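You operate a simulated robot arm through the tools that you are given. There is no shell and no other tool. Be economical: measure what you need, move in short steps, check, and stop when the job is done.

Carry out the task below with a simulated robot arm. There is one attempt and no reset: what you move stays moved.

## Task
Try the brown ring from the bench top in the blue holder and sort it by band.
Fine: the one ring at the bench, set in the holder, tried with the step gauge; white at the rim means rework tray, else pass tray; gauge back in the grey cup.

The check looks at the end state, three seconds after you hand in, the way a careful person would. Anything else that was tipped, shoved, dropped, spilled or broken makes it a failure.

## Robot
A 7-joint arm with a fingered hand on a trunk, on a base that drives. Base frame: it is fixed to the floor where the robot stands at the start and does not move with it; the origin is under the middle of the robot, x ahead of it, y to its left, z up. Readings come in mm, degrees, newtons and seconds.
Its first joint turns from -115.0 to 115.0 degrees. Places, roughly: blue holder [500, 200, 900]; brown ring [2500, -250, 1000]; brown ring (6x6x6 cm) [500, 100, 900]; green pin (4x4x6 cm) [900, 100, 300]; grey cup [600, 300, 900]; orange pin (4x4x6 cm) [900, 0, 300]; pass tray [500, -100, 900]; rework tray [400, -300, 900]. Payload 3.1 kg.
The tool frame sits at the grasp point between the pads (the TCP): z along the fingers, y along the line on which they close. The tips reach 22 mm beyond it. The gripper opens to 112 mm. The gripper's body begins 60 mm behind the TCP. The gripper is a hand of 3 fingers: y runs from the thumb to the fingers, the wrist lies at [0, 0, -218] in the tool frame, and closing takes about 1.5 s.
Orientation is that of the tool frame in the base frame, as [roll, pitch, yaw] about the fixed x, y, z axes, in that order (R = Rz(yaw) Ry(pitch) Rx(roll)). With the fingers straight down and closing along the base's y, the tool's x points along the base's -x, its y along +y and its z along -z.

## Interface
- The arm moves only by the tool servo_tool. Its argument "steps" is text: rows parted by semicolons, each of 6 numbers parted by spaces: the shift along the tool's x, y, z in mm, then the turn, a rotation vector about the tool's x, y, z in degrees. In form: dx dy dz ax ay az; .... A call has 1 to 12 rows; each row shifts and turns the commanded pose from where the row before left it, along the tool's axes as they then stand. "fingers" is the opening, from 0 (shut) to 1 (fully open), set as the call begins (left out, the last holds). Each row takes 0.2 s and may step no farther than 50 mm and 8.6 degrees from the row before; otherwise, or with a gripper value out of range, the whole call is refused. A pose out of reach is approached as far as the arm can. The call stops where the force on the tool passes 40 N (or 10 N more than at its start, if that is more) or the arm is blocked; 0.2 s more then pass. The fingers move at their own pace (about 108 mm/s each) and stop on an object; they squeeze with about 33 N. The grip force told is the motor's: it shows also when the fingers shut on nothing. Time passes only in rows, and 0.2 s behind the last, so rows that do not move let the fingers close. The reply holds the time, the measured pose of the TCP, the force on the tool along the base axes, the opening and the grip force, in the units named above and with some noise, with the torque about the TCP (base axes, N m) and any sound that the robot's microphone picked up.
- Cameras (640 x 400 px; columns grow to the right, rows downward): "scene" is now at [4.4, 116, 1659.6]; the picture's right is [-0.50, -0.87, 0.00], its down [-0.69, 0.40, -0.60] and it looks along [0.52, -0.30, -0.80] (base axes); focal length 268 px, centre (320, 200). "wrist" rides on the gripper at [66, 3, -80] in the tool frame; the picture's right is [-0.05, 1.00, 0.00], its down [-0.77, -0.04, -0.64] and it looks along [-0.64, -0.03, 0.77] (tool axes); focal length 275 px, centre (320, 200). There is no depth. A picture from a camera that has moved, and an enlarged one, comes with that camera's place and axes in the base frame and with its lens.
- capture(camera): a new picture of that camera. No time passes.
- move_column(by): slides the trunk up (or, below 0, down) by that many mm; the arm and the scene camera ride with it, the base frame stays. It gives what a move gives, with no picture.
- base_move(legs): drives the robot by 1 to 6 legs, each [ahead, left, turn to the left] in mm, mm and degrees, along the robot's own axes; the way and the turn of a leg run together, so that a leg with both is an arc; at most 1500 mm and 180 degrees a leg. The arm and the cameras ride along, it lands a little off, and it stops where it bumps. It gives what a move gives.
- curl_fingers(finger1, finger2, thumb_bend): sets how far each is bent, from 0 (flat) to 100 (curled in); at 30 the hand is open as for a grip, at 70 the pads meet at the TCP. One left out holds its place. A second passes; each finger stops where it meets its share of the squeeze, and holds until it gets a number again. A gripper value or a shape takes the hand back. It gives what a move gives, with no picture; readings hold the bend of each and the force on the fingers (four entries, about 0 where the hand has none), thumb and palm.
- grasp_type(shape): the hand has 3 fingers and takes this shape, open, in about a second: jaw (thumb against the fingers, like two jaws); tri (thumb and two fingers); tip (a fingertip pinch); poke (one finger out to press); point (the index stretched); flat (the hand flat); cup (the hand cupped); fist (a fist). The gripper value then closes the fingers along that shape, each until it touches; the sizes above hold for jaw. It gives what a move gives, with no picture.
- aim_head(pan, tilt): turns the head with the scene camera to pan (to the left, within 155 degrees either way) and tilt (down, from -29 to 69), counted from straight ahead of the robot. It gives what a move gives.
- inspect(camera, box): a new picture of the part [left, top, right, bottom] of that camera's present view, enlarged. No time passes.
- job_done(): hands the job in; it is judged then, once.

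Work in short steps. Places have to be worked out from the pictures, the camera data and where the tool is seen: move nearer, look again, correct. Check each grasp and each placing, and mend what went wrong. You have 120 turns and 90 pictures in all, those below and enlarged ones among them. Open the gripper and draw the arm clear of the work before you hand the job in, unless the task says otherwise; then end with one line.

The tools are called after ">>>" by a JSON object that holds its "api" and its "payload". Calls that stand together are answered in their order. servo_tool: Moves the arm, as the interface text tells. Its arguments: {"type":"object","properties":{"steps":{"type":"string"},"fingers":{"type":"number"}},"required":["steps"]} The other tools are called the same way: move_column (by) slides the trunk up or down; grasp_type (shape) gives the hand a shape; curl_fingers (finger1, finger2, thumb_bend) moves the fingers one by one; base_move (legs) drives the base; aim_head (pan, tilt) turns the head that bears the scene camera; capture (camera) takes a picture; inspect (camera, box) takes an enlarged picture of a part of a camera's view; job_done () hands the job in.

At the start:

```text
time: 0.0
ee_pos: [407.7, 64.7, 1168.8]
tool_rot: [179.9, 0.0, 180.0]
contact_force: [0.3, -0.5, 0.1]
torque: [-0.02, 0.01, -0.01]
finger_gap: 112.1
gripper_force: 0.0
shape: jaw
bend: [30.0, 30.0, 30.0]
finger forces: [0.2, 0.1, 0.1, 0.1, 0.0, 0.1]
trunk travel left (down, up): [-800.0, 190.0]
robot x, y, heading: [-0.0, -1.2, 0.1]
head pan, tilt: [-30.0, 53.3]
```

scene: 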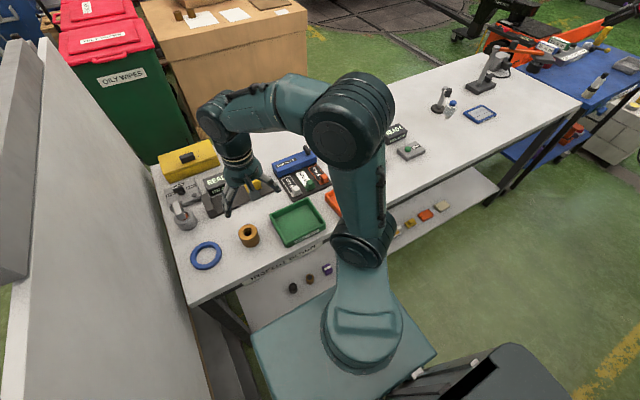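
wrist: 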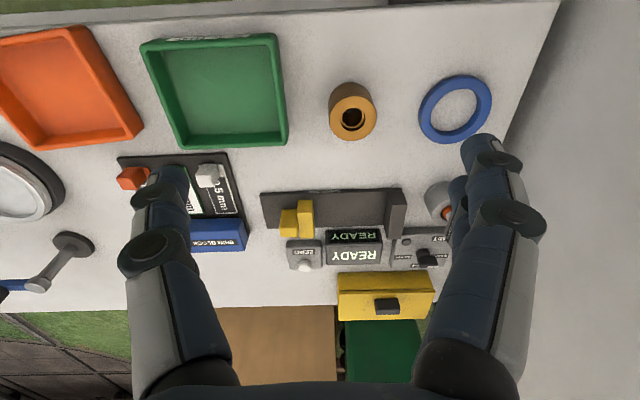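

The pictures show the bench with a brown ring, a blue ring-shaped holder, trays and some instruments. I start with closer views of the left part of the bench.

>>> {"api": "inspect", "payload": {"camera": "scene", "box": [150, 130, 350, 310]}}

>>> {"api": "inspect", "payload": {"camera": "wrist", "box": [230, 60, 560, 330]}}

>>> {"api": "inspect", "payload": {"camera": "wrist", "box": [0, 60, 300, 330]}}

```text
2.22 times, centred on (250, 220) of scene
camera zoom: at [4.4, 116.0, 1659.6], right [-0.5, -0.87, 0.0], down [-0.69, 0.4, -0.6], along [0.52, -0.3, -0.8], focal length 596 px, centre (476, 156)
```

zoom: 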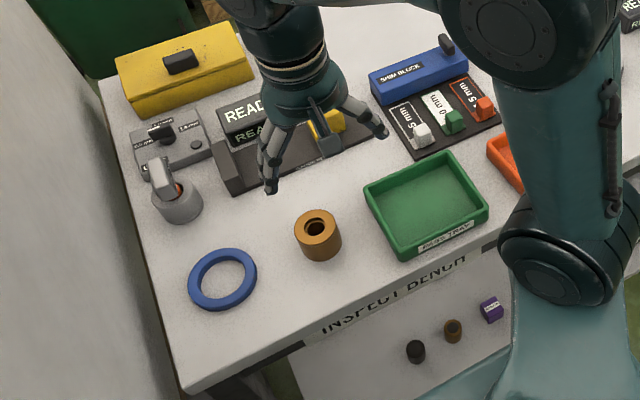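

```text
1.48 times, centred on (395, 195) of wrist
camera zoom: at [341.4, 68.4, 1249.1], right [0.05, 1.0, 0.0], down [0.77, -0.04, 0.64], along [0.64, -0.03, -0.77], focal length 408 px, centre (209, 207)
```

zoom: 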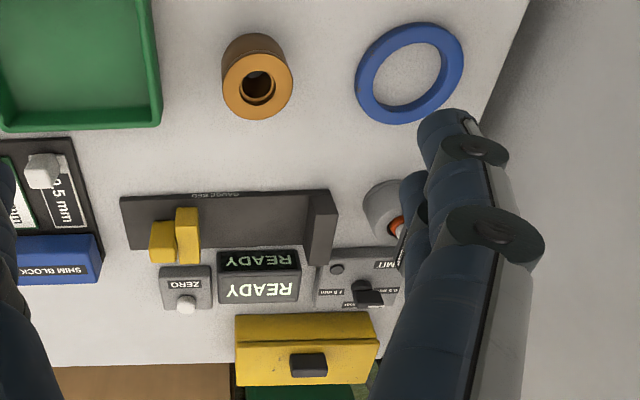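

```text
1.48 times, centred on (150, 195) of wrist
camera zoom: at [341.4, 68.4, 1249.1], right [0.05, 1.0, 0.0], down [0.77, -0.04, 0.64], along [0.64, -0.03, -0.77], focal length 408 px, centre (572, 207)
```

zoom: 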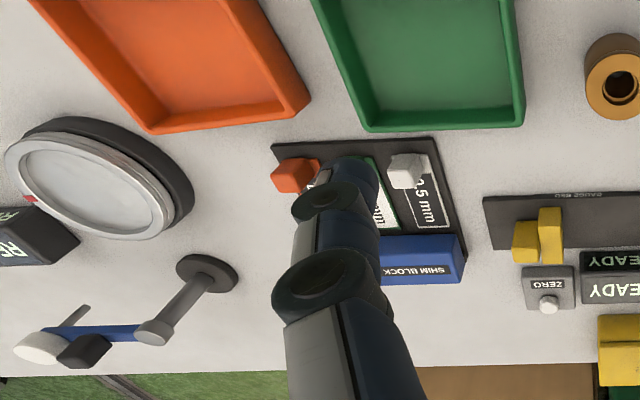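

I need a detailed view of the grey cup and the gauge in it.

>>> {"api": "inspect", "payload": {"camera": "scene", "box": [155, 180, 235, 230]}}

>>> {"api": "inspect", "payload": {"camera": "scene", "box": [185, 215, 285, 278]}}

```text
8.00 times, centred on (195, 205) of scene
camera zoom: at [4.4, 116.0, 1659.6], right [-0.5, -0.87, 0.0], down [-0.69, 0.4, -0.6], along [0.52, -0.3, -0.8], focal length 2147 px, centre (1320, 160)
```

zoom: 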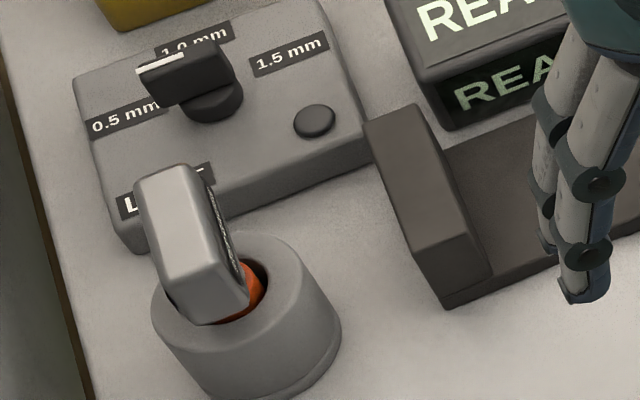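

```text
6.35 times, centred on (235, 246) of scene
camera zoom: at [4.4, 116.0, 1659.6], right [-0.5, -0.87, 0.0], down [-0.69, 0.4, -0.6], along [0.52, -0.3, -0.8], focal length 1704 px, centre (860, -95)
```

zoom: 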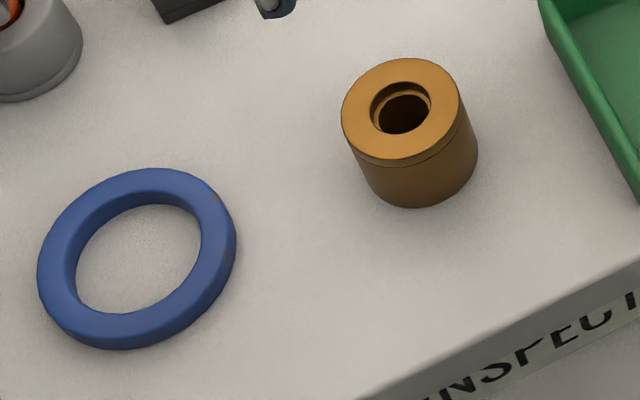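

Estimates so far: ring (484, 101) with its top near z 919, holder (505, 246), cup (655, 262). I need to know how much room the base has before the bench, so I look down and ahead.

>>> {"api": "aim_head", "payload": {"pan": 30, "tilt": 60}}

>>> {"api": "capture", "payload": {"camera": "scene"}}

>>> {"api": "aim_head", "payload": {"pan": -60, "tilt": 60}}

>>> {"api": "capture", "payload": {"camera": "scene"}}

```text
time: 1.3
ee_pos: [406.6, 64.6, 1168.8]
tool_rot: [-180.0, 0.0, 180.0]
contact_force: [-0.1, 0.3, 0.2]
torque: [-0.02, 0.04, 0.02]
finger_gap: 111.8
gripper_force: 0.0
shape: jaw
bend: [30.0, 30.0, 30.0]
finger forces: [0.0, 0.0, 0.0, 0.1, 0.1, 0.1]
trunk travel left (down, up): [-800.0, 190.0]
robot x, y, heading: [2.6, 0.4, -0.0]
head pan, tilt: [30.0, 60.0]
```

```text
82 pictures are left
camera scene: at [-1.7, 186.2, 1651.3], right [0.5, -0.87, 0.0], down [-0.75, -0.43, -0.5], along [0.43, 0.25, -0.87], focal length 268 px, centre (320, 200)
```

scene: 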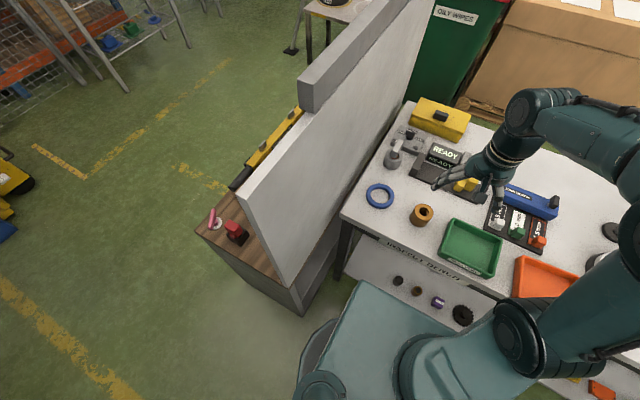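

```text
time: 3.0
ee_pos: [407.9, 65.1, 1168.7]
tool_rot: [180.0, 0.0, 179.9]
contact_force: [-0.1, 0.5, 0.1]
torque: [0.01, -0.01, 0.01]
finger_gap: 112.1
gripper_force: 0.2
shape: jaw
bend: [30.0, 30.0, 30.0]
finger forces: [0.0, 0.1, 0.0, 0.1, 0.0, 0.0]
trunk travel left (down, up): [-800.0, 190.0]
robot x, y, heading: [0.3, 0.1, -0.1]
head pan, tilt: [-60.0, 60.0]
```

```text
81 pictures are left
camera scene: at [-26.1, 95.3, 1651.3], right [-0.87, -0.5, 0.0], down [-0.43, 0.75, -0.5], along [0.25, -0.43, -0.87], focal length 268 px, centre (320, 200)
```

scene: 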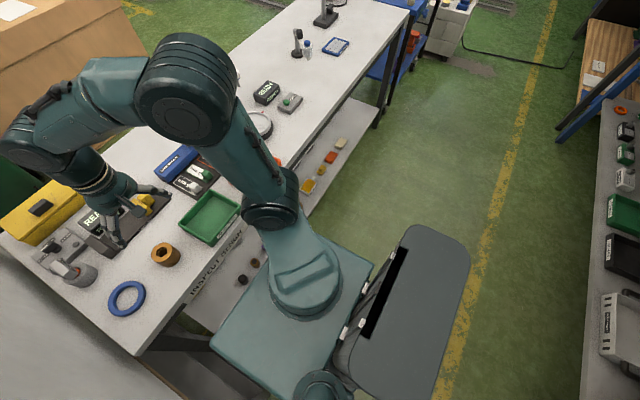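

The partition stands left of the bench, and the base has some clearance in front. I move above the ring, TCP at about (484, 101, 1010), to test reach and get a wrist view.

>>> {"api": "servo_tool", "payload": {"steps": "-19 9 40 0 0 0; -19 9 40 0 0 0; -19 9 40 0 0 0; -19 9 39 0 0 0; 0 0 0 0 0 0", "fingers": 0.85}}

>>> {"api": "capture", "payload": {"camera": "wrist"}}

```text
time: 4.2
ee_pos: [480.1, 101.7, 1012.7]
tool_rot: [-180.0, 0.1, 180.0]
contact_force: [-0.6, 0.0, 0.4]
torque: [0.0, -0.02, 0.03]
finger_gap: 95.3
gripper_force: 0.1
shape: jaw
bend: [54.0, 54.0, 50.0]
finger forces: [0.0, 0.0, 0.1, 0.0, 0.0, 0.0]
trunk travel left (down, up): [-800.0, 190.0]
robot x, y, heading: [0.7, 0.3, 0.2]
head pan, tilt: [-60.0, 60.0]
```

```text
80 pictures are left
camera wrist: at [414.9, 105.6, 1092.4], right [0.05, 1.0, 0.0], down [0.77, -0.04, 0.64], along [0.64, -0.03, -0.77], focal length 275 px, centre (320, 200)
```

wrist: 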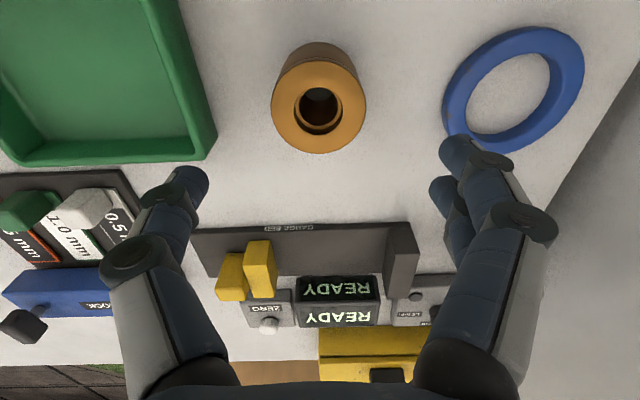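

The ring top centre projects to about (482, 102), so I'm aligned. I descend to TCP z≈905 and then close.

>>> {"api": "servo_tool", "payload": {"steps": "-2 0 36 0 0 0; 0 0 36 0 0 0; 0 0 35 0 0 0; 0 0 0 0 0 0"}}

>>> {"api": "capture", "payload": {"camera": "wrist"}}

>>> {"api": "aim_head", "payload": {"pan": 0, "tilt": 50}}

>>> {"api": "capture", "payload": {"camera": "scene"}}

```text
time: 5.2
ee_pos: [484.1, 99.6, 905.0]
tool_rot: [-180.0, 0.1, 180.0]
contact_force: [0.6, -0.4, -0.3]
torque: [0.04, -0.02, -0.01]
finger_gap: 95.5
gripper_force: 0.1
shape: jaw
bend: [54.0, 54.0, 50.0]
finger forces: [0.0, 0.0, 0.0, 0.1, 0.1, 0.0]
trunk travel left (down, up): [-800.0, 190.0]
robot x, y, heading: [1.0, -2.0, -0.2]
head pan, tilt: [-60.0, 60.0]
```

```text
79 pictures are left
camera wrist: at [418.6, 104.3, 984.3], right [0.05, 1.0, 0.0], down [0.77, -0.04, 0.64], along [0.64, -0.03, -0.77], focal length 275 px, centre (320, 200)
```

wrist: 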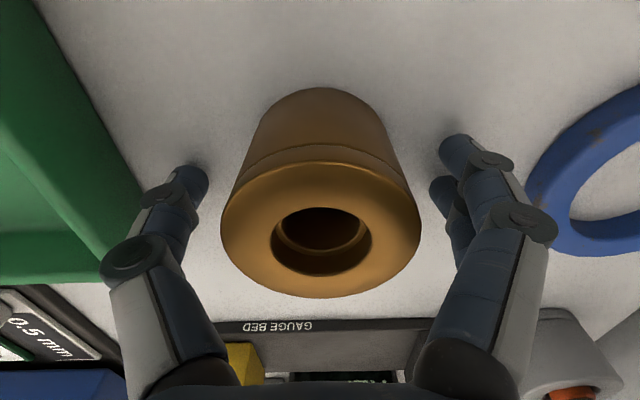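

```text
time: 6.5
ee_pos: [484.9, 100.2, 905.0]
tool_rot: [180.0, 0.0, -180.0]
contact_force: [-0.4, 0.2, 0.2]
torque: [0.02, -0.01, 0.02]
finger_gap: 95.7
gripper_force: 0.1
shape: jaw
bend: [54.0, 54.0, 50.0]
finger forces: [0.0, 0.0, 0.0, 0.0, 0.0, 0.0]
trunk travel left (down, up): [-800.0, 190.0]
robot x, y, heading: [-1.5, -2.8, 0.3]
head pan, tilt: [0.0, 50.0]
```

```text
78 pictures are left
camera scene: at [17.6, 152.9, 1663.9], right [0.0, -1.0, 0.0], down [-0.77, 0.0, -0.64], along [0.64, 0.0, -0.77], focal length 268 px, centre (320, 200)
```

scene: 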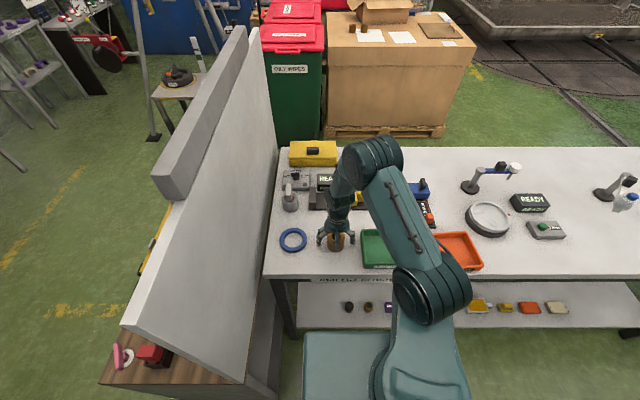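

The ring is centred between the fingers, its top is about z 920 and the bench about z 875. I close the hand.

>>> {"api": "servo_tool", "payload": {"steps": "0 1 0 0 0 0; 0 0 0 0 0 0; 0 0 0 0 0 0; 0 0 0 0 0 0; 0 0 0 0 0 0; 0 0 0 0 0 0; 0 0 0 0 0 0", "fingers": 0}}

>>> {"api": "servo_tool", "payload": {"steps": "0 0 -30 0 0 0; 0 0 -30 0 0 0; 0 0 0 0 0 0"}}

>>> {"api": "capture", "payload": {"camera": "wrist"}}

```text
time: 8.1
ee_pos: [484.2, 103.3, 904.8]
tool_rot: [180.0, 0.0, -180.0]
contact_force: [0.8, -0.2, -0.5]
torque: [-0.01, 0.0, 0.02]
finger_gap: 48.3
gripper_force: 32.9
shape: jaw
bend: [73.0, 73.0, 70.0]
finger forces: [15.1, 15.0, 0.0, 0.1, 30.1, 0.1]
trunk travel left (down, up): [-800.0, 190.0]
robot x, y, heading: [-3.2, -0.4, -0.3]
head pan, tilt: [0.0, 50.0]
```

```text
time: 8.8
ee_pos: [484.9, 100.0, 964.0]
tool_rot: [-179.9, -0.1, -180.0]
contact_force: [0.4, 0.5, -5.0]
torque: [0.04, -0.02, 0.02]
finger_gap: 48.1
gripper_force: 32.6
shape: jaw
bend: [73.0, 73.0, 70.0]
finger forces: [15.4, 14.9, 0.0, 0.0, 29.8, 0.1]
trunk travel left (down, up): [-800.0, 190.0]
robot x, y, heading: [2.3, -5.1, 0.1]
head pan, tilt: [0.0, 50.0]
```

```text
77 pictures are left
camera wrist: at [420.2, 104.1, 1044.3], right [0.05, 1.0, 0.0], down [0.77, -0.04, 0.63], along [0.63, -0.03, -0.77], focal length 275 px, centre (320, 200)
```

wrist: 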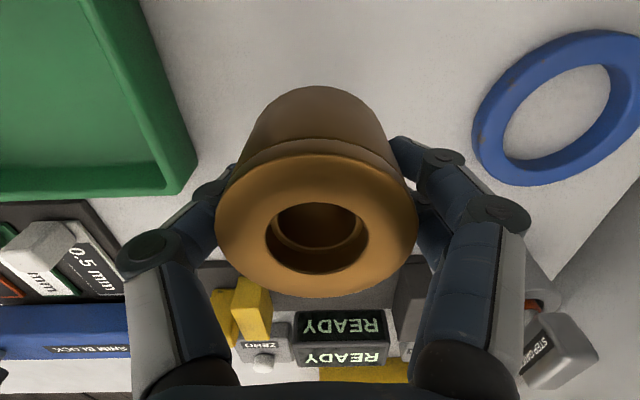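

The ring is held (gap 48, about 5 N weight). The holder's centre works out at about (491, 242), so I move above it and check.

>>> {"api": "servo_tool", "payload": {"steps": "-2 35 0 0 0 0; -2 35 0 0 0 0; -2 35 0 0 0 0; 0 35 0 0 0 0; 0 0 0 0 0 0"}}

>>> {"api": "capture", "payload": {"camera": "wrist"}}

>>> {"api": "capture", "payload": {"camera": "scene"}}

```text
time: 10.1
ee_pos: [489.7, 237.5, 964.5]
tool_rot: [-180.0, 0.0, -180.0]
contact_force: [1.0, 0.0, -4.7]
torque: [-0.01, -0.06, 0.0]
finger_gap: 48.4
gripper_force: 32.6
shape: jaw
bend: [73.0, 73.0, 70.0]
finger forces: [15.6, 15.2, 0.0, 0.0, 30.3, 0.0]
trunk travel left (down, up): [-800.0, 190.0]
robot x, y, heading: [-3.2, 1.4, 0.0]
head pan, tilt: [0.0, 50.0]
```

```text
76 pictures are left
camera wrist: at [424.3, 243.1, 1043.2], right [0.05, 1.0, 0.0], down [0.77, -0.04, 0.64], along [0.63, -0.03, -0.77], focal length 275 px, centre (320, 200)
```

wrist: 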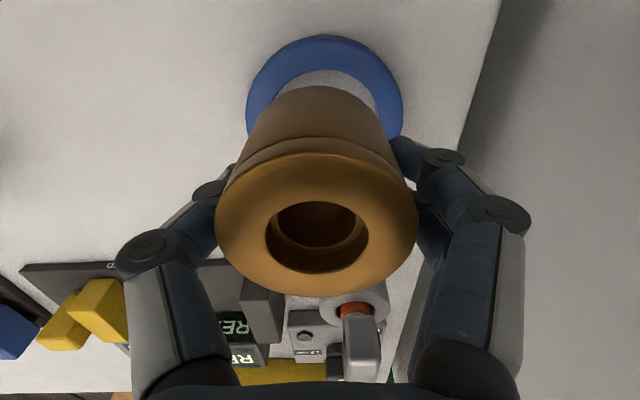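

```text
75 pictures are left
camera scene: at [18.3, 151.8, 1664.0], right [0.0, -1.0, 0.0], down [-0.77, 0.0, -0.64], along [0.64, 0.0, -0.77], focal length 268 px, centre (320, 200)
```

scene: 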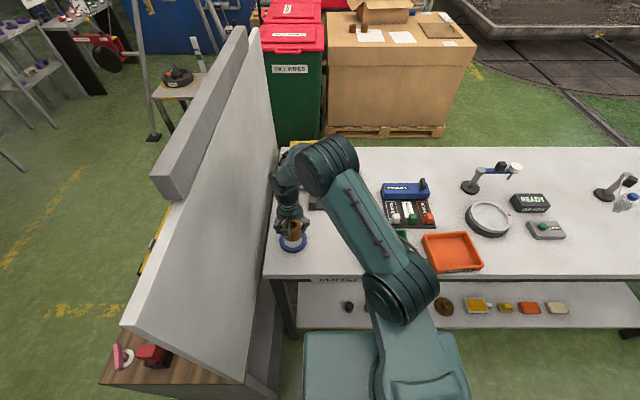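

The ring seems to sit about 5 mm robot-side of the TCP, and the holder centre is a few mm further out and to the left. I shift by (+6, +4), lower to just above the holder and compare directly.

>>> {"api": "servo_tool", "payload": {"steps": "-6 4 0 0 0 0; 0 0 17 0 0 0; 0 0 17 0 0 0; 0 0 0 0 0 0"}}

>>> {"api": "capture", "payload": {"camera": "wrist"}}

>>> {"api": "inspect", "payload": {"camera": "scene", "box": [260, 210, 325, 260]}}

```text
time: 11.1
ee_pos: [495.4, 244.4, 928.5]
tool_rot: [180.0, -0.1, -180.0]
contact_force: [-0.8, 0.6, -4.2]
torque: [0.0, -0.01, -0.02]
finger_gap: 48.4
gripper_force: 32.8
shape: jaw
bend: [73.0, 73.0, 70.0]
finger forces: [15.7, 15.3, 0.0, 0.1, 30.2, 0.0]
trunk travel left (down, up): [-800.0, 190.0]
robot x, y, heading: [1.8, 4.3, -0.3]
head pan, tilt: [0.0, 50.0]
```

```text
74 pictures are left
camera wrist: at [430.2, 247.9, 1007.9], right [0.05, 1.0, 0.0], down [0.77, -0.04, 0.64], along [0.64, -0.03, -0.77], focal length 275 px, centre (320, 200)
```

wrist: 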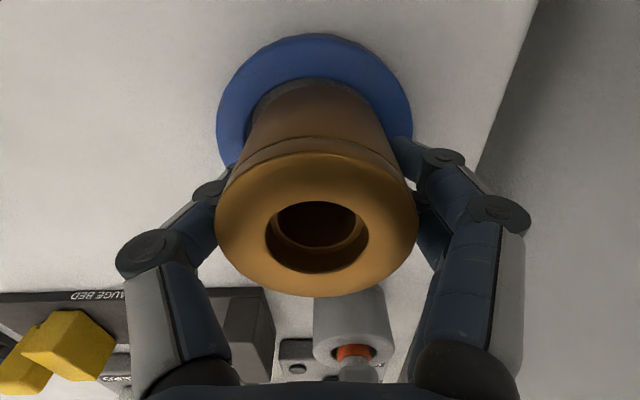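

```text
8.00 times, centred on (292, 235) of scene
camera zoom: at [18.0, 153.1, 1663.9], right [0.0, -1.0, 0.0], down [-0.77, 0.0, -0.64], along [0.64, 0.0, -0.77], focal length 2147 px, centre (540, -80)
```

zoom: 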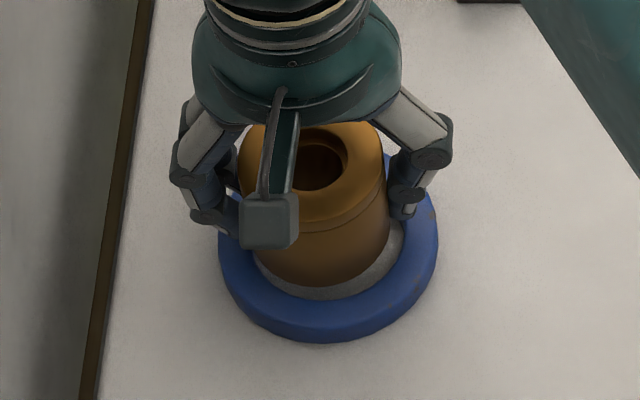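

The ring is just above the holder. I zoom in to judge the gap between ring bottom and hole.

>>> {"api": "inspect", "payload": {"camera": "wrist", "box": [200, 20, 430, 165]}}

```text
2.76 times, centred on (315, 92) of wrist
camera zoom: at [430.2, 247.9, 1007.9], right [0.05, 1.0, 0.0], down [0.77, -0.04, 0.64], along [0.64, -0.03, -0.77], focal length 759 px, centre (334, 497)
```

zoom: 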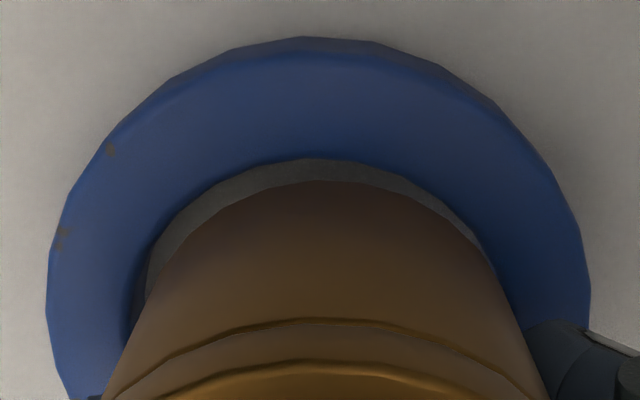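

The ring is about 1.7 mm too far left and about 3 mm too near the robot. I correct that and lower 8 mm more.

>>> {"api": "servo_tool", "payload": {"steps": "-3 -1.7 0 0 0 0; 0 0 4 0 0 0; 0 0 4 0 0 0; 0 0 0 0 0 0"}}

>>> {"api": "inspect", "payload": {"camera": "wrist", "box": [200, 20, 430, 165]}}

>>> {"api": "inspect", "payload": {"camera": "scene", "box": [260, 210, 325, 260]}}

```text
time: 12.1
ee_pos: [499.4, 242.5, 920.9]
tool_rot: [180.0, 0.1, -180.0]
contact_force: [-0.2, 0.1, -3.5]
torque: [0.01, -0.06, -0.01]
finger_gap: 48.0
gripper_force: 33.3
shape: jaw
bend: [73.0, 73.0, 70.0]
finger forces: [15.7, 15.2, 0.0, 0.0, 30.3, 0.0]
trunk travel left (down, up): [-800.0, 190.0]
robot x, y, heading: [4.1, 0.2, 0.0]
head pan, tilt: [0.0, 50.0]
```

```text
2.76 times, centred on (315, 92) of wrist
camera zoom: at [433.9, 246.8, 1000.6], right [0.05, 1.0, 0.0], down [0.77, -0.04, 0.64], along [0.63, -0.03, -0.77], focal length 759 px, centre (334, 497)
```

zoom: 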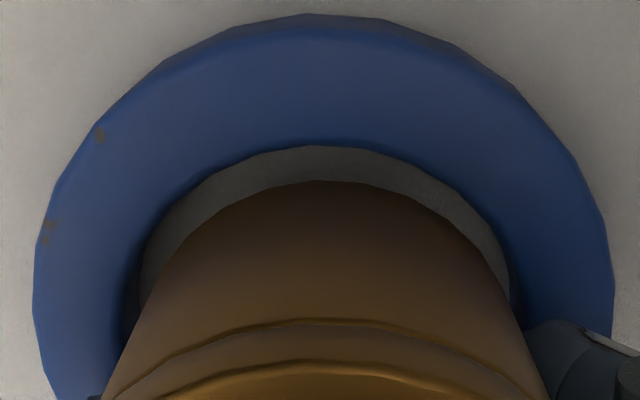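

```text
8.00 times, centred on (292, 235) of scene
camera zoom: at [18.2, 153.4, 1663.8], right [0.0, -1.0, 0.0], down [-0.77, 0.0, -0.64], along [0.64, 0.0, -0.77], focal length 2147 px, centre (540, -80)
```

zoom: 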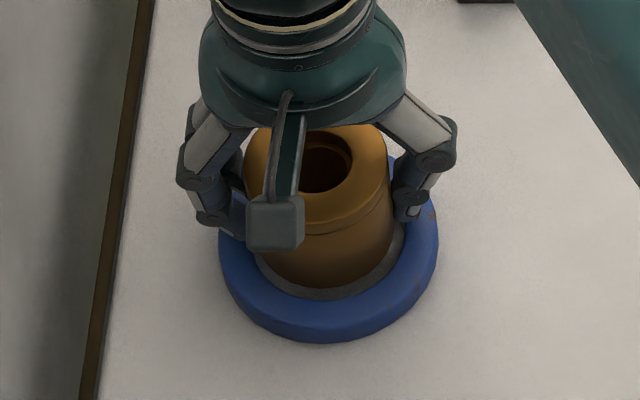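

Gaps look even now. I lower gently toward the original seat height (TCP ≈ 905) and watch the force.

>>> {"api": "servo_tool", "payload": {"steps": "0 0 4 0 0 0; 0 0 4 0 0 0; 0 0 4 0 0 0; 0 0 0 0 0 0"}}

>>> {"api": "inspect", "payload": {"camera": "wrist", "box": [200, 10, 430, 155]}}

```text
time: 12.9
ee_pos: [499.7, 244.0, 916.9]
tool_rot: [179.6, 0.9, -180.0]
contact_force: [-5.2, -2.8, 26.3]
torque: [-0.39, 0.18, -0.04]
finger_gap: 48.4
gripper_force: 33.0
shape: jaw
bend: [74.0, 74.0, 70.0]
finger forces: [24.7, 20.6, 0.0, 0.1, 51.2, 0.0]
trunk travel left (down, up): [-800.0, 190.0]
robot x, y, heading: [-0.4, 0.1, -0.2]
head pan, tilt: [0.0, 50.0]
stopped in row 4: the force on the tool passed its limit (the readings are from after the stop); the commanded pose is now the measured one
```

```text
2.76 times, centred on (315, 82) of wrist
camera zoom: at [433.4, 247.4, 994.6], right [0.05, 1.0, 0.01], down [0.76, -0.04, 0.65], along [0.65, -0.02, -0.76], focal length 759 px, centre (334, 524)
```

zoom: 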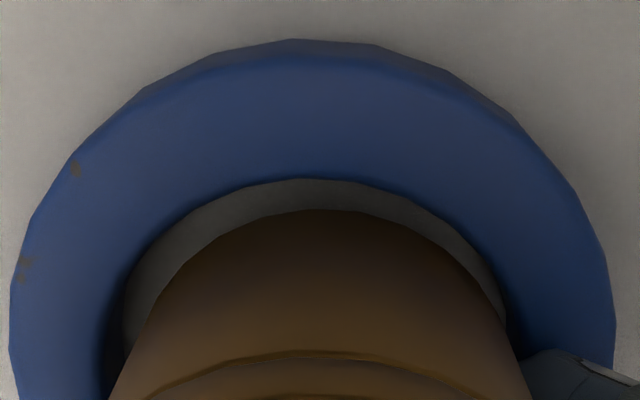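

Contact came 12 mm above the seat. Most likely the low fingertips met the holder rim. I'll carry the ring back to its free spot, set it down and regrasp it higher.

>>> {"api": "servo_tool", "payload": {"steps": "0 0 -25 0 0 0; 0 0 -25 -0.4 -0.9 0; 2 -35 0 0 0 0; 2 -35 0 0 0 0; 2 -35 0 0 0 0; 2 -33 0 0 0 0; 0 0 20 0 0 0; 0 0 20 0 0 0; 0 0 15 0 0 0; 0 0 0 0 0 0"}}

```text
time: 15.1
ee_pos: [495.8, 107.4, 905.2]
tool_rot: [179.3, 1.4, 180.0]
contact_force: [0.8, 0.6, -2.5]
torque: [-0.01, 0.01, 0.0]
finger_gap: 48.5
gripper_force: 32.9
shape: jaw
bend: [74.0, 74.0, 70.0]
finger forces: [16.0, 16.5, 0.0, 0.1, 31.3, 0.0]
trunk travel left (down, up): [-800.0, 190.0]
robot x, y, heading: [0.8, 0.9, -0.1]
head pan, tilt: [0.0, 50.0]
```

The tilt correction went the wrong way (pitch 1.4, roll 179.3), so I reverse it, then lower until light contact.

>>> {"api": "servo_tool", "payload": {"steps": "0 0 -3 0 0 0; 0 0 0 0.7 1.4 0; 0 0 0 0 0 0; 0 0 3 0 0 0; 0 0 1 0 0 0"}}

>>> {"api": "inspect", "payload": {"camera": "scene", "box": [290, 205, 380, 265]}}

```text
time: 16.3
ee_pos: [495.6, 108.2, 904.1]
tool_rot: [-180.0, 0.0, 180.0]
contact_force: [0.2, -1.4, -1.1]
torque: [0.0, 0.03, 0.02]
finger_gap: 48.2
gripper_force: 33.5
shape: jaw
bend: [74.0, 74.0, 70.0]
finger forces: [15.9, 16.2, 0.0, 0.0, 31.5, 0.0]
trunk travel left (down, up): [-800.0, 190.0]
robot x, y, heading: [-3.6, -1.1, -0.1]
head pan, tilt: [0.0, 50.0]
```

```text
6.67 times, centred on (335, 235) of scene
camera zoom: at [17.6, 152.9, 1663.9], right [0.0, -1.0, 0.0], down [-0.77, 0.0, -0.64], along [0.64, 0.0, -0.77], focal length 1790 px, centre (220, -33)
```

zoom: 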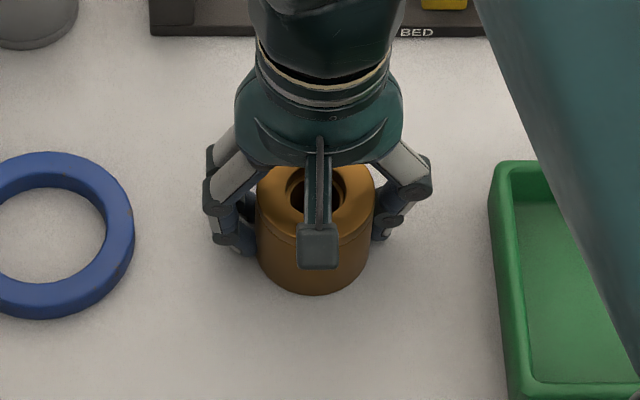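

The ring is nearly on the bench. I open, rise 14 mm, shift 4 mm toward the robot to centre on the ring, and regrip.

>>> {"api": "servo_tool", "payload": {"steps": "0 0 1 0 0 0; 0 0 0 0 0 0; 0 0 0 0 0 0; 0 0 0 0 0 0", "fingers": 0.85}}

>>> {"api": "servo_tool", "payload": {"steps": "2 0 -7 0 0 0; 2 0 -7 0 0 0; 0 0 0 0 0 0"}}

>>> {"api": "capture", "payload": {"camera": "wrist"}}

```text
time: 17.3
ee_pos: [496.8, 108.1, 902.9]
tool_rot: [-180.0, 0.0, -179.9]
contact_force: [0.4, -0.8, 0.0]
torque: [-0.02, -0.02, 0.01]
finger_gap: 94.8
gripper_force: 0.0
shape: jaw
bend: [54.0, 54.0, 50.0]
finger forces: [0.1, 0.1, 0.0, 0.0, 0.0, 0.0]
trunk travel left (down, up): [-800.0, 190.0]
robot x, y, heading: [-1.0, -1.1, 0.3]
head pan, tilt: [0.0, 50.0]
```

```text
time: 18.1
ee_pos: [491.8, 107.8, 918.2]
tool_rot: [-180.0, 0.1, -180.0]
contact_force: [0.0, 0.1, -0.1]
torque: [-0.01, -0.02, -0.02]
finger_gap: 94.9
gripper_force: 0.0
shape: jaw
bend: [54.0, 54.0, 50.0]
finger forces: [0.0, 0.1, 0.0, 0.1, 0.0, 0.0]
trunk travel left (down, up): [-800.0, 190.0]
robot x, y, heading: [3.6, 0.7, 0.1]
head pan, tilt: [0.0, 50.0]
```

```text
67 pictures are left
camera wrist: at [426.5, 111.9, 997.3], right [0.05, 1.0, 0.0], down [0.77, -0.04, 0.64], along [0.64, -0.03, -0.77], focal length 275 px, centre (320, 200)
```

wrist: 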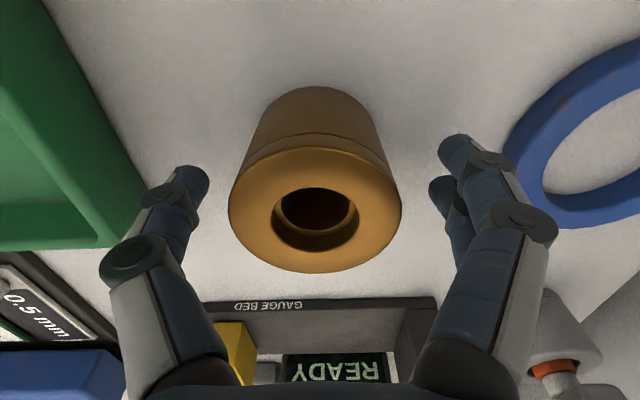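

Contact earlier came with the TCP at 917, so I want more margin. I rise 7 mm more and close near the top of the ring.

>>> {"api": "servo_tool", "payload": {"steps": "0 0 -7 0 0 0; 0 0 0 0 0 0"}}

>>> {"api": "servo_tool", "payload": {"steps": "0 0 0 0 0 0; 0 0 0 0 0 0; 0 0 0 0 0 0; 0 0 0 0 0 0; 0 0 0 0 0 0; 0 0 0 0 0 0; 0 0 0 0 0 0", "fingers": 0}}

>>> {"api": "servo_tool", "payload": {"steps": "0 0 -20 0 0 0; 0 0 -20 0 0 0; 0 35 0 0 0 0; 0 35 0 0 0 0; 0 35 0 0 0 0; 0 29 0 0 0 0; 0 0 0 0 0 0"}}

>>> {"api": "capture", "payload": {"camera": "wrist"}}

```text
time: 18.7
ee_pos: [492.5, 108.6, 924.1]
tool_rot: [-179.9, 0.0, -180.0]
contact_force: [-0.2, 0.2, 0.2]
torque: [0.02, -0.01, -0.01]
finger_gap: 95.0
gripper_force: 0.1
shape: jaw
bend: [54.0, 54.0, 50.0]
finger forces: [0.0, 0.1, 0.0, 0.0, 0.1, 0.0]
trunk travel left (down, up): [-800.0, 190.0]
robot x, y, heading: [0.9, 1.9, -0.0]
head pan, tilt: [0.0, 50.0]
```

```text
time: 20.3
ee_pos: [493.2, 108.9, 924.1]
tool_rot: [180.0, 0.1, -180.0]
contact_force: [0.9, -0.4, -0.3]
torque: [-0.01, -0.02, 0.01]
finger_gap: 49.4
gripper_force: 33.3
shape: jaw
bend: [73.0, 73.0, 70.0]
finger forces: [15.2, 14.9, 0.1, 0.0, 30.0, 0.1]
trunk travel left (down, up): [-800.0, 190.0]
robot x, y, heading: [-1.0, -1.3, 0.1]
head pan, tilt: [0.0, 50.0]
```

```text
time: 21.9
ee_pos: [491.5, 242.5, 964.4]
tool_rot: [180.0, -0.1, -179.9]
contact_force: [0.8, 0.1, -4.4]
torque: [0.0, 0.02, -0.01]
finger_gap: 49.1
gripper_force: 33.2
shape: jaw
bend: [73.0, 73.0, 70.0]
finger forces: [15.8, 15.1, 0.0, 0.1, 30.3, 0.0]
trunk travel left (down, up): [-800.0, 190.0]
robot x, y, heading: [4.0, -0.6, -0.2]
head pan, tilt: [0.0, 50.0]
```

```text
66 pictures are left
camera wrist: at [426.2, 246.0, 1044.0], right [0.05, 1.0, 0.0], down [0.77, -0.04, 0.64], along [0.63, -0.03, -0.77], focal length 275 px, centre (320, 200)
```

wrist: 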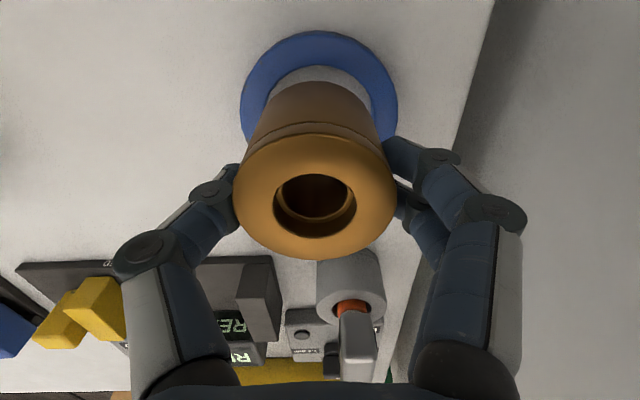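

Held again. I lower to just above the rim and compare.

>>> {"api": "servo_tool", "payload": {"steps": "-1.5 0 8 0 0 0; 0 0 8 0 0 0; 0 0 0 0 0 0"}}

>>> {"api": "inspect", "payload": {"camera": "wrist", "box": [200, 20, 430, 165]}}

>>> {"api": "inspect", "payload": {"camera": "scene", "box": [260, 210, 325, 260]}}

```text
time: 22.7
ee_pos: [493.7, 242.6, 948.0]
tool_rot: [-180.0, 0.0, -180.0]
contact_force: [0.1, -0.2, -4.1]
torque: [0.01, -0.03, 0.02]
finger_gap: 49.2
gripper_force: 33.2
shape: jaw
bend: [73.0, 73.0, 70.0]
finger forces: [15.8, 15.1, 0.1, 0.1, 30.3, 0.0]
trunk travel left (down, up): [-800.0, 190.0]
robot x, y, heading: [1.3, -0.3, -0.1]
head pan, tilt: [0.0, 50.0]
```

```text
2.76 times, centred on (315, 92) of wrist
camera zoom: at [428.4, 246.1, 1028.2], right [0.05, 1.0, 0.0], down [0.77, -0.04, 0.64], along [0.63, -0.03, -0.77], focal length 759 px, centre (334, 497)
```

zoom: 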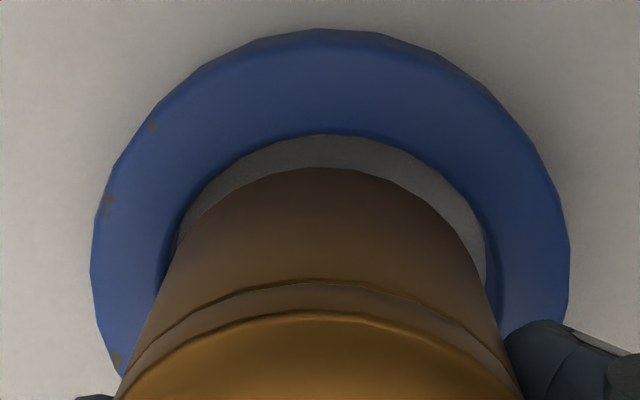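

```text
8.00 times, centred on (292, 235) of scene
camera zoom: at [18.2, 153.5, 1663.8], right [0.0, -1.0, 0.0], down [-0.77, 0.0, -0.64], along [0.64, 0.0, -0.77], focal length 2147 px, centre (540, -80)
```

zoom: 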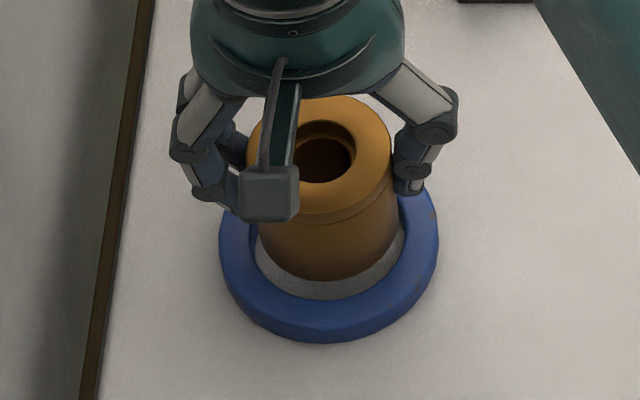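

Alignment looks centred in both views. I lower in small steps with the force watch.

>>> {"api": "servo_tool", "payload": {"steps": "0 0 5 0 0 0; 0 0 5 0 0 0; 0 0 4 0 0 0; 0 0 3 0 0 0; 0 0 2 0 0 0; 0 0 2 0 0 0; 0 0 0 0 0 0"}}

>>> {"api": "inspect", "payload": {"camera": "scene", "box": [260, 210, 325, 260]}}

```text
time: 24.3
ee_pos: [494.1, 241.8, 928.2]
tool_rot: [-180.0, 0.0, 180.0]
contact_force: [-0.1, -0.3, -4.7]
torque: [0.02, -0.01, 0.02]
finger_gap: 49.2
gripper_force: 32.9
shape: jaw
bend: [73.0, 73.0, 70.0]
finger forces: [15.8, 15.1, 0.0, 0.0, 30.3, 0.0]
trunk travel left (down, up): [-800.0, 190.0]
robot x, y, heading: [1.1, -2.2, -0.1]
head pan, tilt: [0.0, 50.0]
```

```text
8.00 times, centred on (292, 235) of scene
camera zoom: at [18.3, 153.4, 1663.8], right [0.0, -1.0, 0.0], down [-0.77, 0.0, -0.64], along [0.64, 0.0, -0.77], focal length 2147 px, centre (540, -80)
```

zoom: 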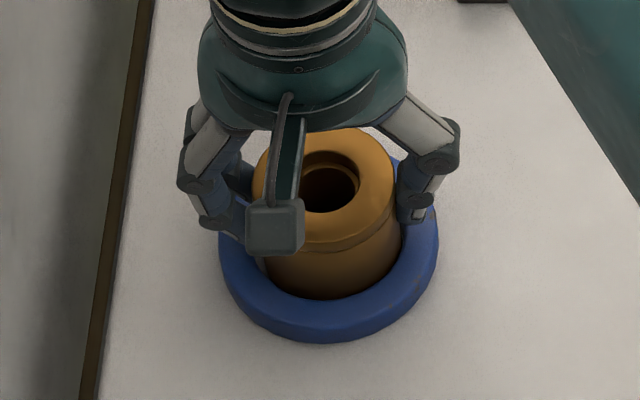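

The ring has slid into the holder with no contact force. I lower the last 4 mm and release.

>>> {"api": "servo_tool", "payload": {"steps": "0 0 2 0 0 0; 0 0 2 0 0 0; 0 0 0 0 0 0"}}

>>> {"api": "servo_tool", "payload": {"steps": "0 0 0 0 0 0; 0 0 0 0 0 0; 0 0 0 0 0 0; 0 0 0 0 0 0", "fingers": 0.85}}

>>> {"api": "servo_tool", "payload": {"steps": "0 0 -40 0 0 0; 0 0 -40 0 0 0; 30 -20 -40 0 0 0; 40 -20 -30 0 0 0; 0 0 0 0 0 0"}}

>>> {"api": "capture", "payload": {"camera": "wrist"}}

```text
time: 25.1
ee_pos: [493.6, 241.5, 924.8]
tool_rot: [180.0, 0.1, 179.9]
contact_force: [2.3, 0.6, 2.7]
torque: [-0.02, -0.03, 0.01]
finger_gap: 49.2
gripper_force: 32.8
shape: jaw
bend: [73.0, 73.0, 70.0]
finger forces: [16.2, 15.7, 0.1, 0.0, 30.6, 0.0]
trunk travel left (down, up): [-800.0, 190.0]
robot x, y, heading: [-2.9, 0.7, 0.0]
head pan, tilt: [0.0, 50.0]
```

```text
time: 26.1
ee_pos: [493.4, 242.2, 923.9]
tool_rot: [-180.0, 0.0, -180.0]
contact_force: [-0.2, -1.0, 0.3]
torque: [-0.02, 0.02, -0.06]
finger_gap: 94.9
gripper_force: 0.1
shape: jaw
bend: [54.0, 54.0, 50.0]
finger forces: [0.1, 0.0, 0.0, 0.1, 0.0, 0.1]
trunk travel left (down, up): [-800.0, 190.0]
robot x, y, heading: [3.4, 1.7, -0.1]
head pan, tilt: [0.0, 50.0]
```

```text
refused: row 3 steps farther than a row can; nothing moved
```

```text
62 pictures are left
camera wrist: at [427.7, 245.6, 1002.9], right [0.05, 1.0, 0.0], down [0.77, -0.04, 0.64], along [0.63, -0.03, -0.77], focal length 275 px, centre (320, 200)
```

wrist: 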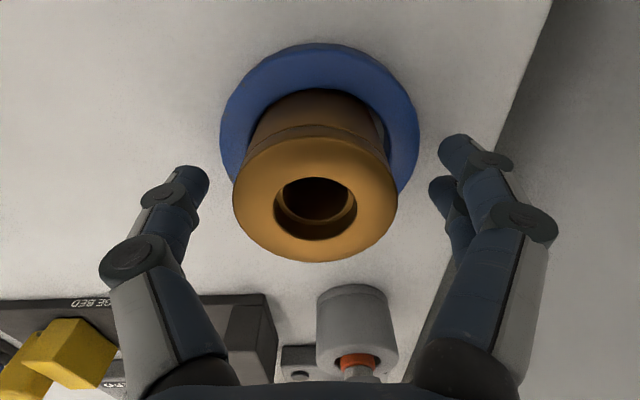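

The ring is set in the holder. I rise and take a view of the gauge in the cup.

>>> {"api": "servo_tool", "payload": {"steps": "0 0 -45 0 0 0; 0 0 -45 0 0 0; 0 0 -45 0 0 0; 0 0 -45 0 0 0; 0 0 0 0 0 0"}}

>>> {"api": "capture", "payload": {"camera": "wrist"}}

>>> {"api": "inspect", "payload": {"camera": "scene", "box": [260, 160, 340, 260]}}

```text
time: 27.3
ee_pos: [495.0, 243.1, 1103.5]
tool_rot: [180.0, -0.2, 180.0]
contact_force: [-0.3, 0.3, 0.2]
torque: [-0.01, 0.0, -0.01]
finger_gap: 95.0
gripper_force: 0.0
shape: jaw
bend: [54.0, 54.0, 50.0]
finger forces: [0.0, 0.1, 0.0, 0.0, 0.1, 0.0]
trunk travel left (down, up): [-800.0, 190.0]
robot x, y, heading: [-0.9, 0.7, 0.2]
head pan, tilt: [0.0, 50.0]
```

```text
61 pictures are left
camera wrist: at [430.0, 247.6, 1183.4], right [0.05, 1.0, 0.0], down [0.77, -0.04, 0.64], along [0.63, -0.03, -0.77], focal length 275 px, centre (320, 200)
```

wrist: 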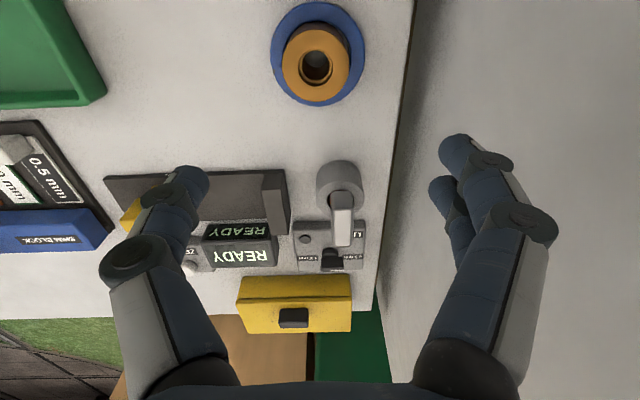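

```text
4.00 times, centred on (300, 210) of scene
camera zoom: at [18.2, 153.3, 1663.8], right [0.0, -1.0, 0.0], down [-0.77, 0.0, -0.64], along [0.64, 0.0, -0.77], focal length 1074 px, centre (400, 160)
```

zoom: 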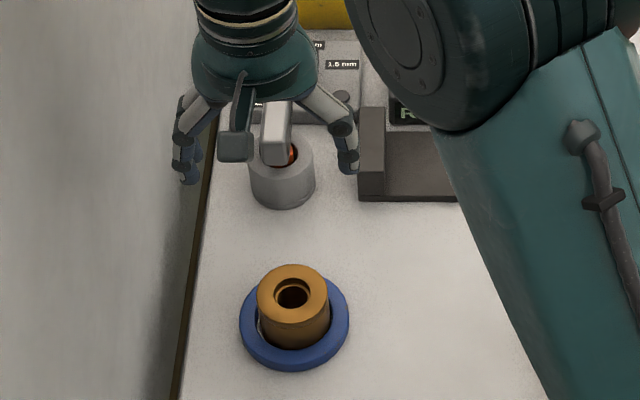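

Ring and holder look right. The gauge stands about vertical at (635, 260), with the handle top near z 1000. I narrow the opening because the wall is near, and move closer for a better look.

>>> {"api": "servo_tool", "payload": {"steps": "-30 0 0 0 0 0; -30 5 0 0 0 0; -30 5 0 0 0 0; 0 5 0 0 0 0; 0 0 0 0 0 0; 0 0 0 0 0 0", "fingers": 0.5}}

>>> {"api": "capture", "payload": {"camera": "wrist"}}

>>> {"api": "aim_head", "payload": {"pan": 15, "tilt": 45}}

>>> {"api": "capture", "payload": {"camera": "scene"}}

```text
time: 28.7
ee_pos: [583.0, 257.6, 1102.4]
tool_rot: [-180.0, -0.1, -180.0]
contact_force: [0.0, 0.0, 0.7]
torque: [-0.02, -0.03, 0.01]
finger_gap: 56.6
gripper_force: 0.0
shape: jaw
bend: [72.0, 72.0, 70.0]
finger forces: [0.1, 0.1, 0.2, 0.0, 0.0, 0.0]
trunk travel left (down, up): [-800.0, 190.0]
robot x, y, heading: [4.6, 1.1, -0.2]
head pan, tilt: [0.0, 50.0]
```

```text
59 pictures are left
camera wrist: at [517.3, 261.7, 1182.8], right [0.05, 1.0, 0.0], down [0.77, -0.04, 0.64], along [0.63, -0.03, -0.77], focal length 275 px, centre (320, 200)
```

wrist: 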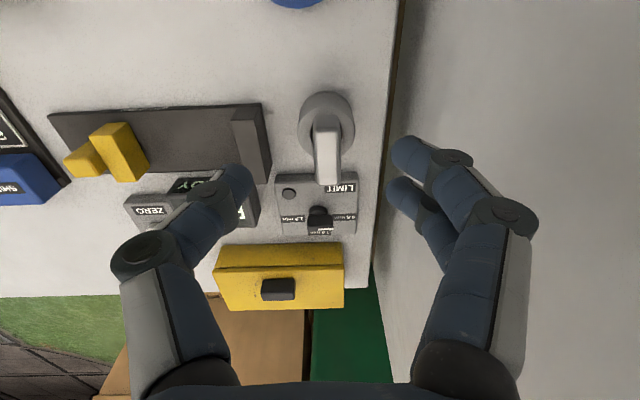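

```text
time: 29.5
ee_pos: [582.8, 257.7, 1103.2]
tool_rot: [-180.0, 0.0, 180.0]
contact_force: [-0.4, -0.3, 0.2]
torque: [0.01, -0.01, -0.03]
finger_gap: 56.5
gripper_force: 0.0
shape: jaw
bend: [72.0, 72.0, 70.0]
finger forces: [0.0, 0.0, 0.0, 0.1, 0.0, 0.0]
trunk travel left (down, up): [-800.0, 190.0]
robot x, y, heading: [-0.2, 0.2, 0.3]
head pan, tilt: [15.0, 45.0]
```

```text
58 pictures are left
camera scene: at [19.2, 174.0, 1670.8], right [0.26, -0.97, 0.0], down [-0.68, -0.18, -0.71], along [0.68, 0.18, -0.71], focal length 268 px, centre (320, 200)
```

scene: 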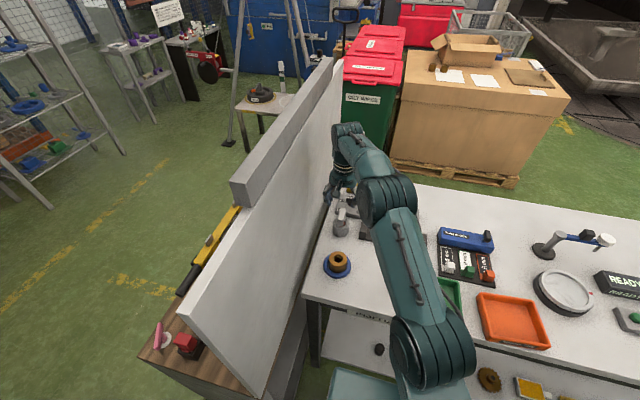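

I zoom on the gauge from both cameras.

>>> {"api": "inspect", "payload": {"camera": "wrist", "box": [280, 80, 376, 200]}}

>>> {"api": "inspect", "payload": {"camera": "scene", "box": [310, 170, 374, 240]}}

```text
3.33 times, centred on (328, 140) of wrist
camera zoom: at [517.2, 261.6, 1182.9], right [0.05, 1.0, 0.0], down [0.77, -0.04, 0.64], along [0.64, -0.03, -0.77], focal length 918 px, centre (293, 400)
```

zoom: 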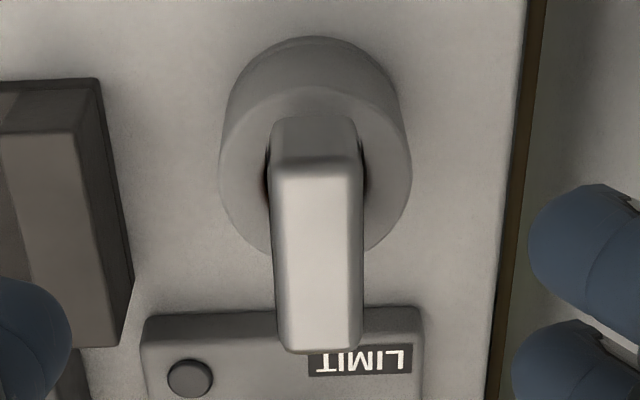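

```text
5.71 times, centred on (342, 205) of scene
camera zoom: at [19.2, 174.0, 1670.8], right [0.26, -0.97, 0.0], down [-0.68, -0.18, -0.71], along [0.68, 0.18, -0.71], focal length 1534 px, centre (194, 171)
```

zoom: 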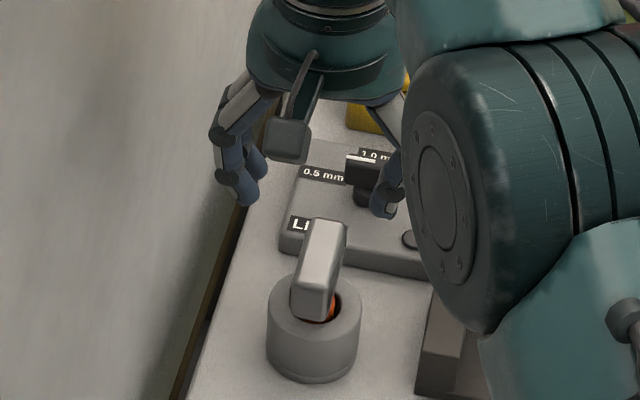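

The bright handle face appears to be a top face reaching from x≈622 to 682, but the gauge might lean. I go round to its right side and yaw the hand for a side view.

>>> {"api": "servo_tool", "payload": {"steps": "8 -30 25 0 0 0; 8 -30 30 0 0 0; 7 -28 30 0 0 0; 0 0 0 0 0 -8; 0 0 0 0 0 -8; 0 0 0 0 0 -8; 0 0 0 0 0 -8; 0 0 0 0 0 -8; 0 0 0 0 0 -8; 0 0 0 0 0 0"}}

>>> {"api": "capture", "payload": {"camera": "wrist"}}

```text
time: 31.7
ee_pos: [559.8, 168.3, 1018.0]
tool_rot: [-179.9, 0.0, -131.9]
contact_force: [0.6, -0.3, -0.5]
torque: [-0.05, 0.02, -0.04]
finger_gap: 56.3
gripper_force: 0.0
shape: jaw
bend: [72.0, 72.0, 70.0]
finger forces: [0.1, 0.0, 0.0, 0.1, 0.0, 0.0]
trunk travel left (down, up): [-800.0, 190.0]
robot x, y, heading: [2.2, 4.0, 0.1]
head pan, tilt: [15.0, 45.0]
```

```text
55 pictures are left
camera wrist: at [514.4, 121.8, 1098.0], right [-0.71, 0.7, 0.0], down [0.54, 0.55, 0.64], along [0.45, 0.45, -0.77], focal length 275 px, centre (320, 200)
```

wrist: 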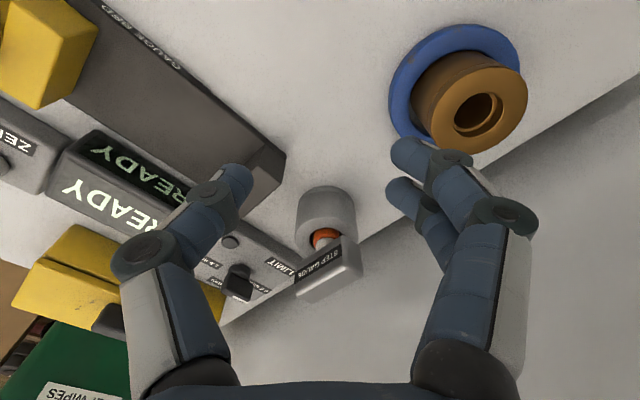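

>>> {"api": "inspect", "payload": {"camera": "wrist", "box": [270, 170, 390, 310]}}

```text
2.86 times, centred on (330, 240) of wrist
camera zoom: at [514.4, 121.8, 1098.0], right [-0.71, 0.7, 0.0], down [0.54, 0.55, 0.64], along [0.45, 0.45, -0.77], focal length 786 px, centre (291, 86)
```

zoom: 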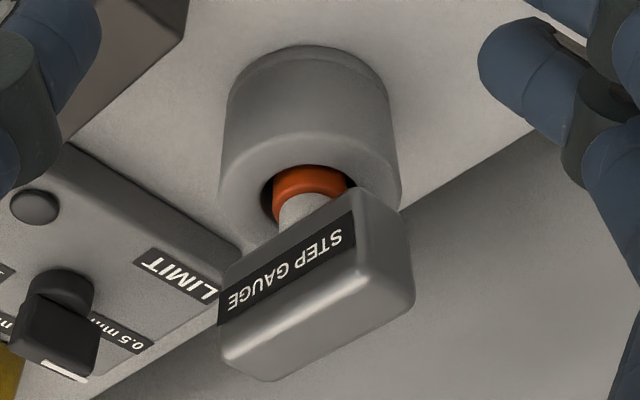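

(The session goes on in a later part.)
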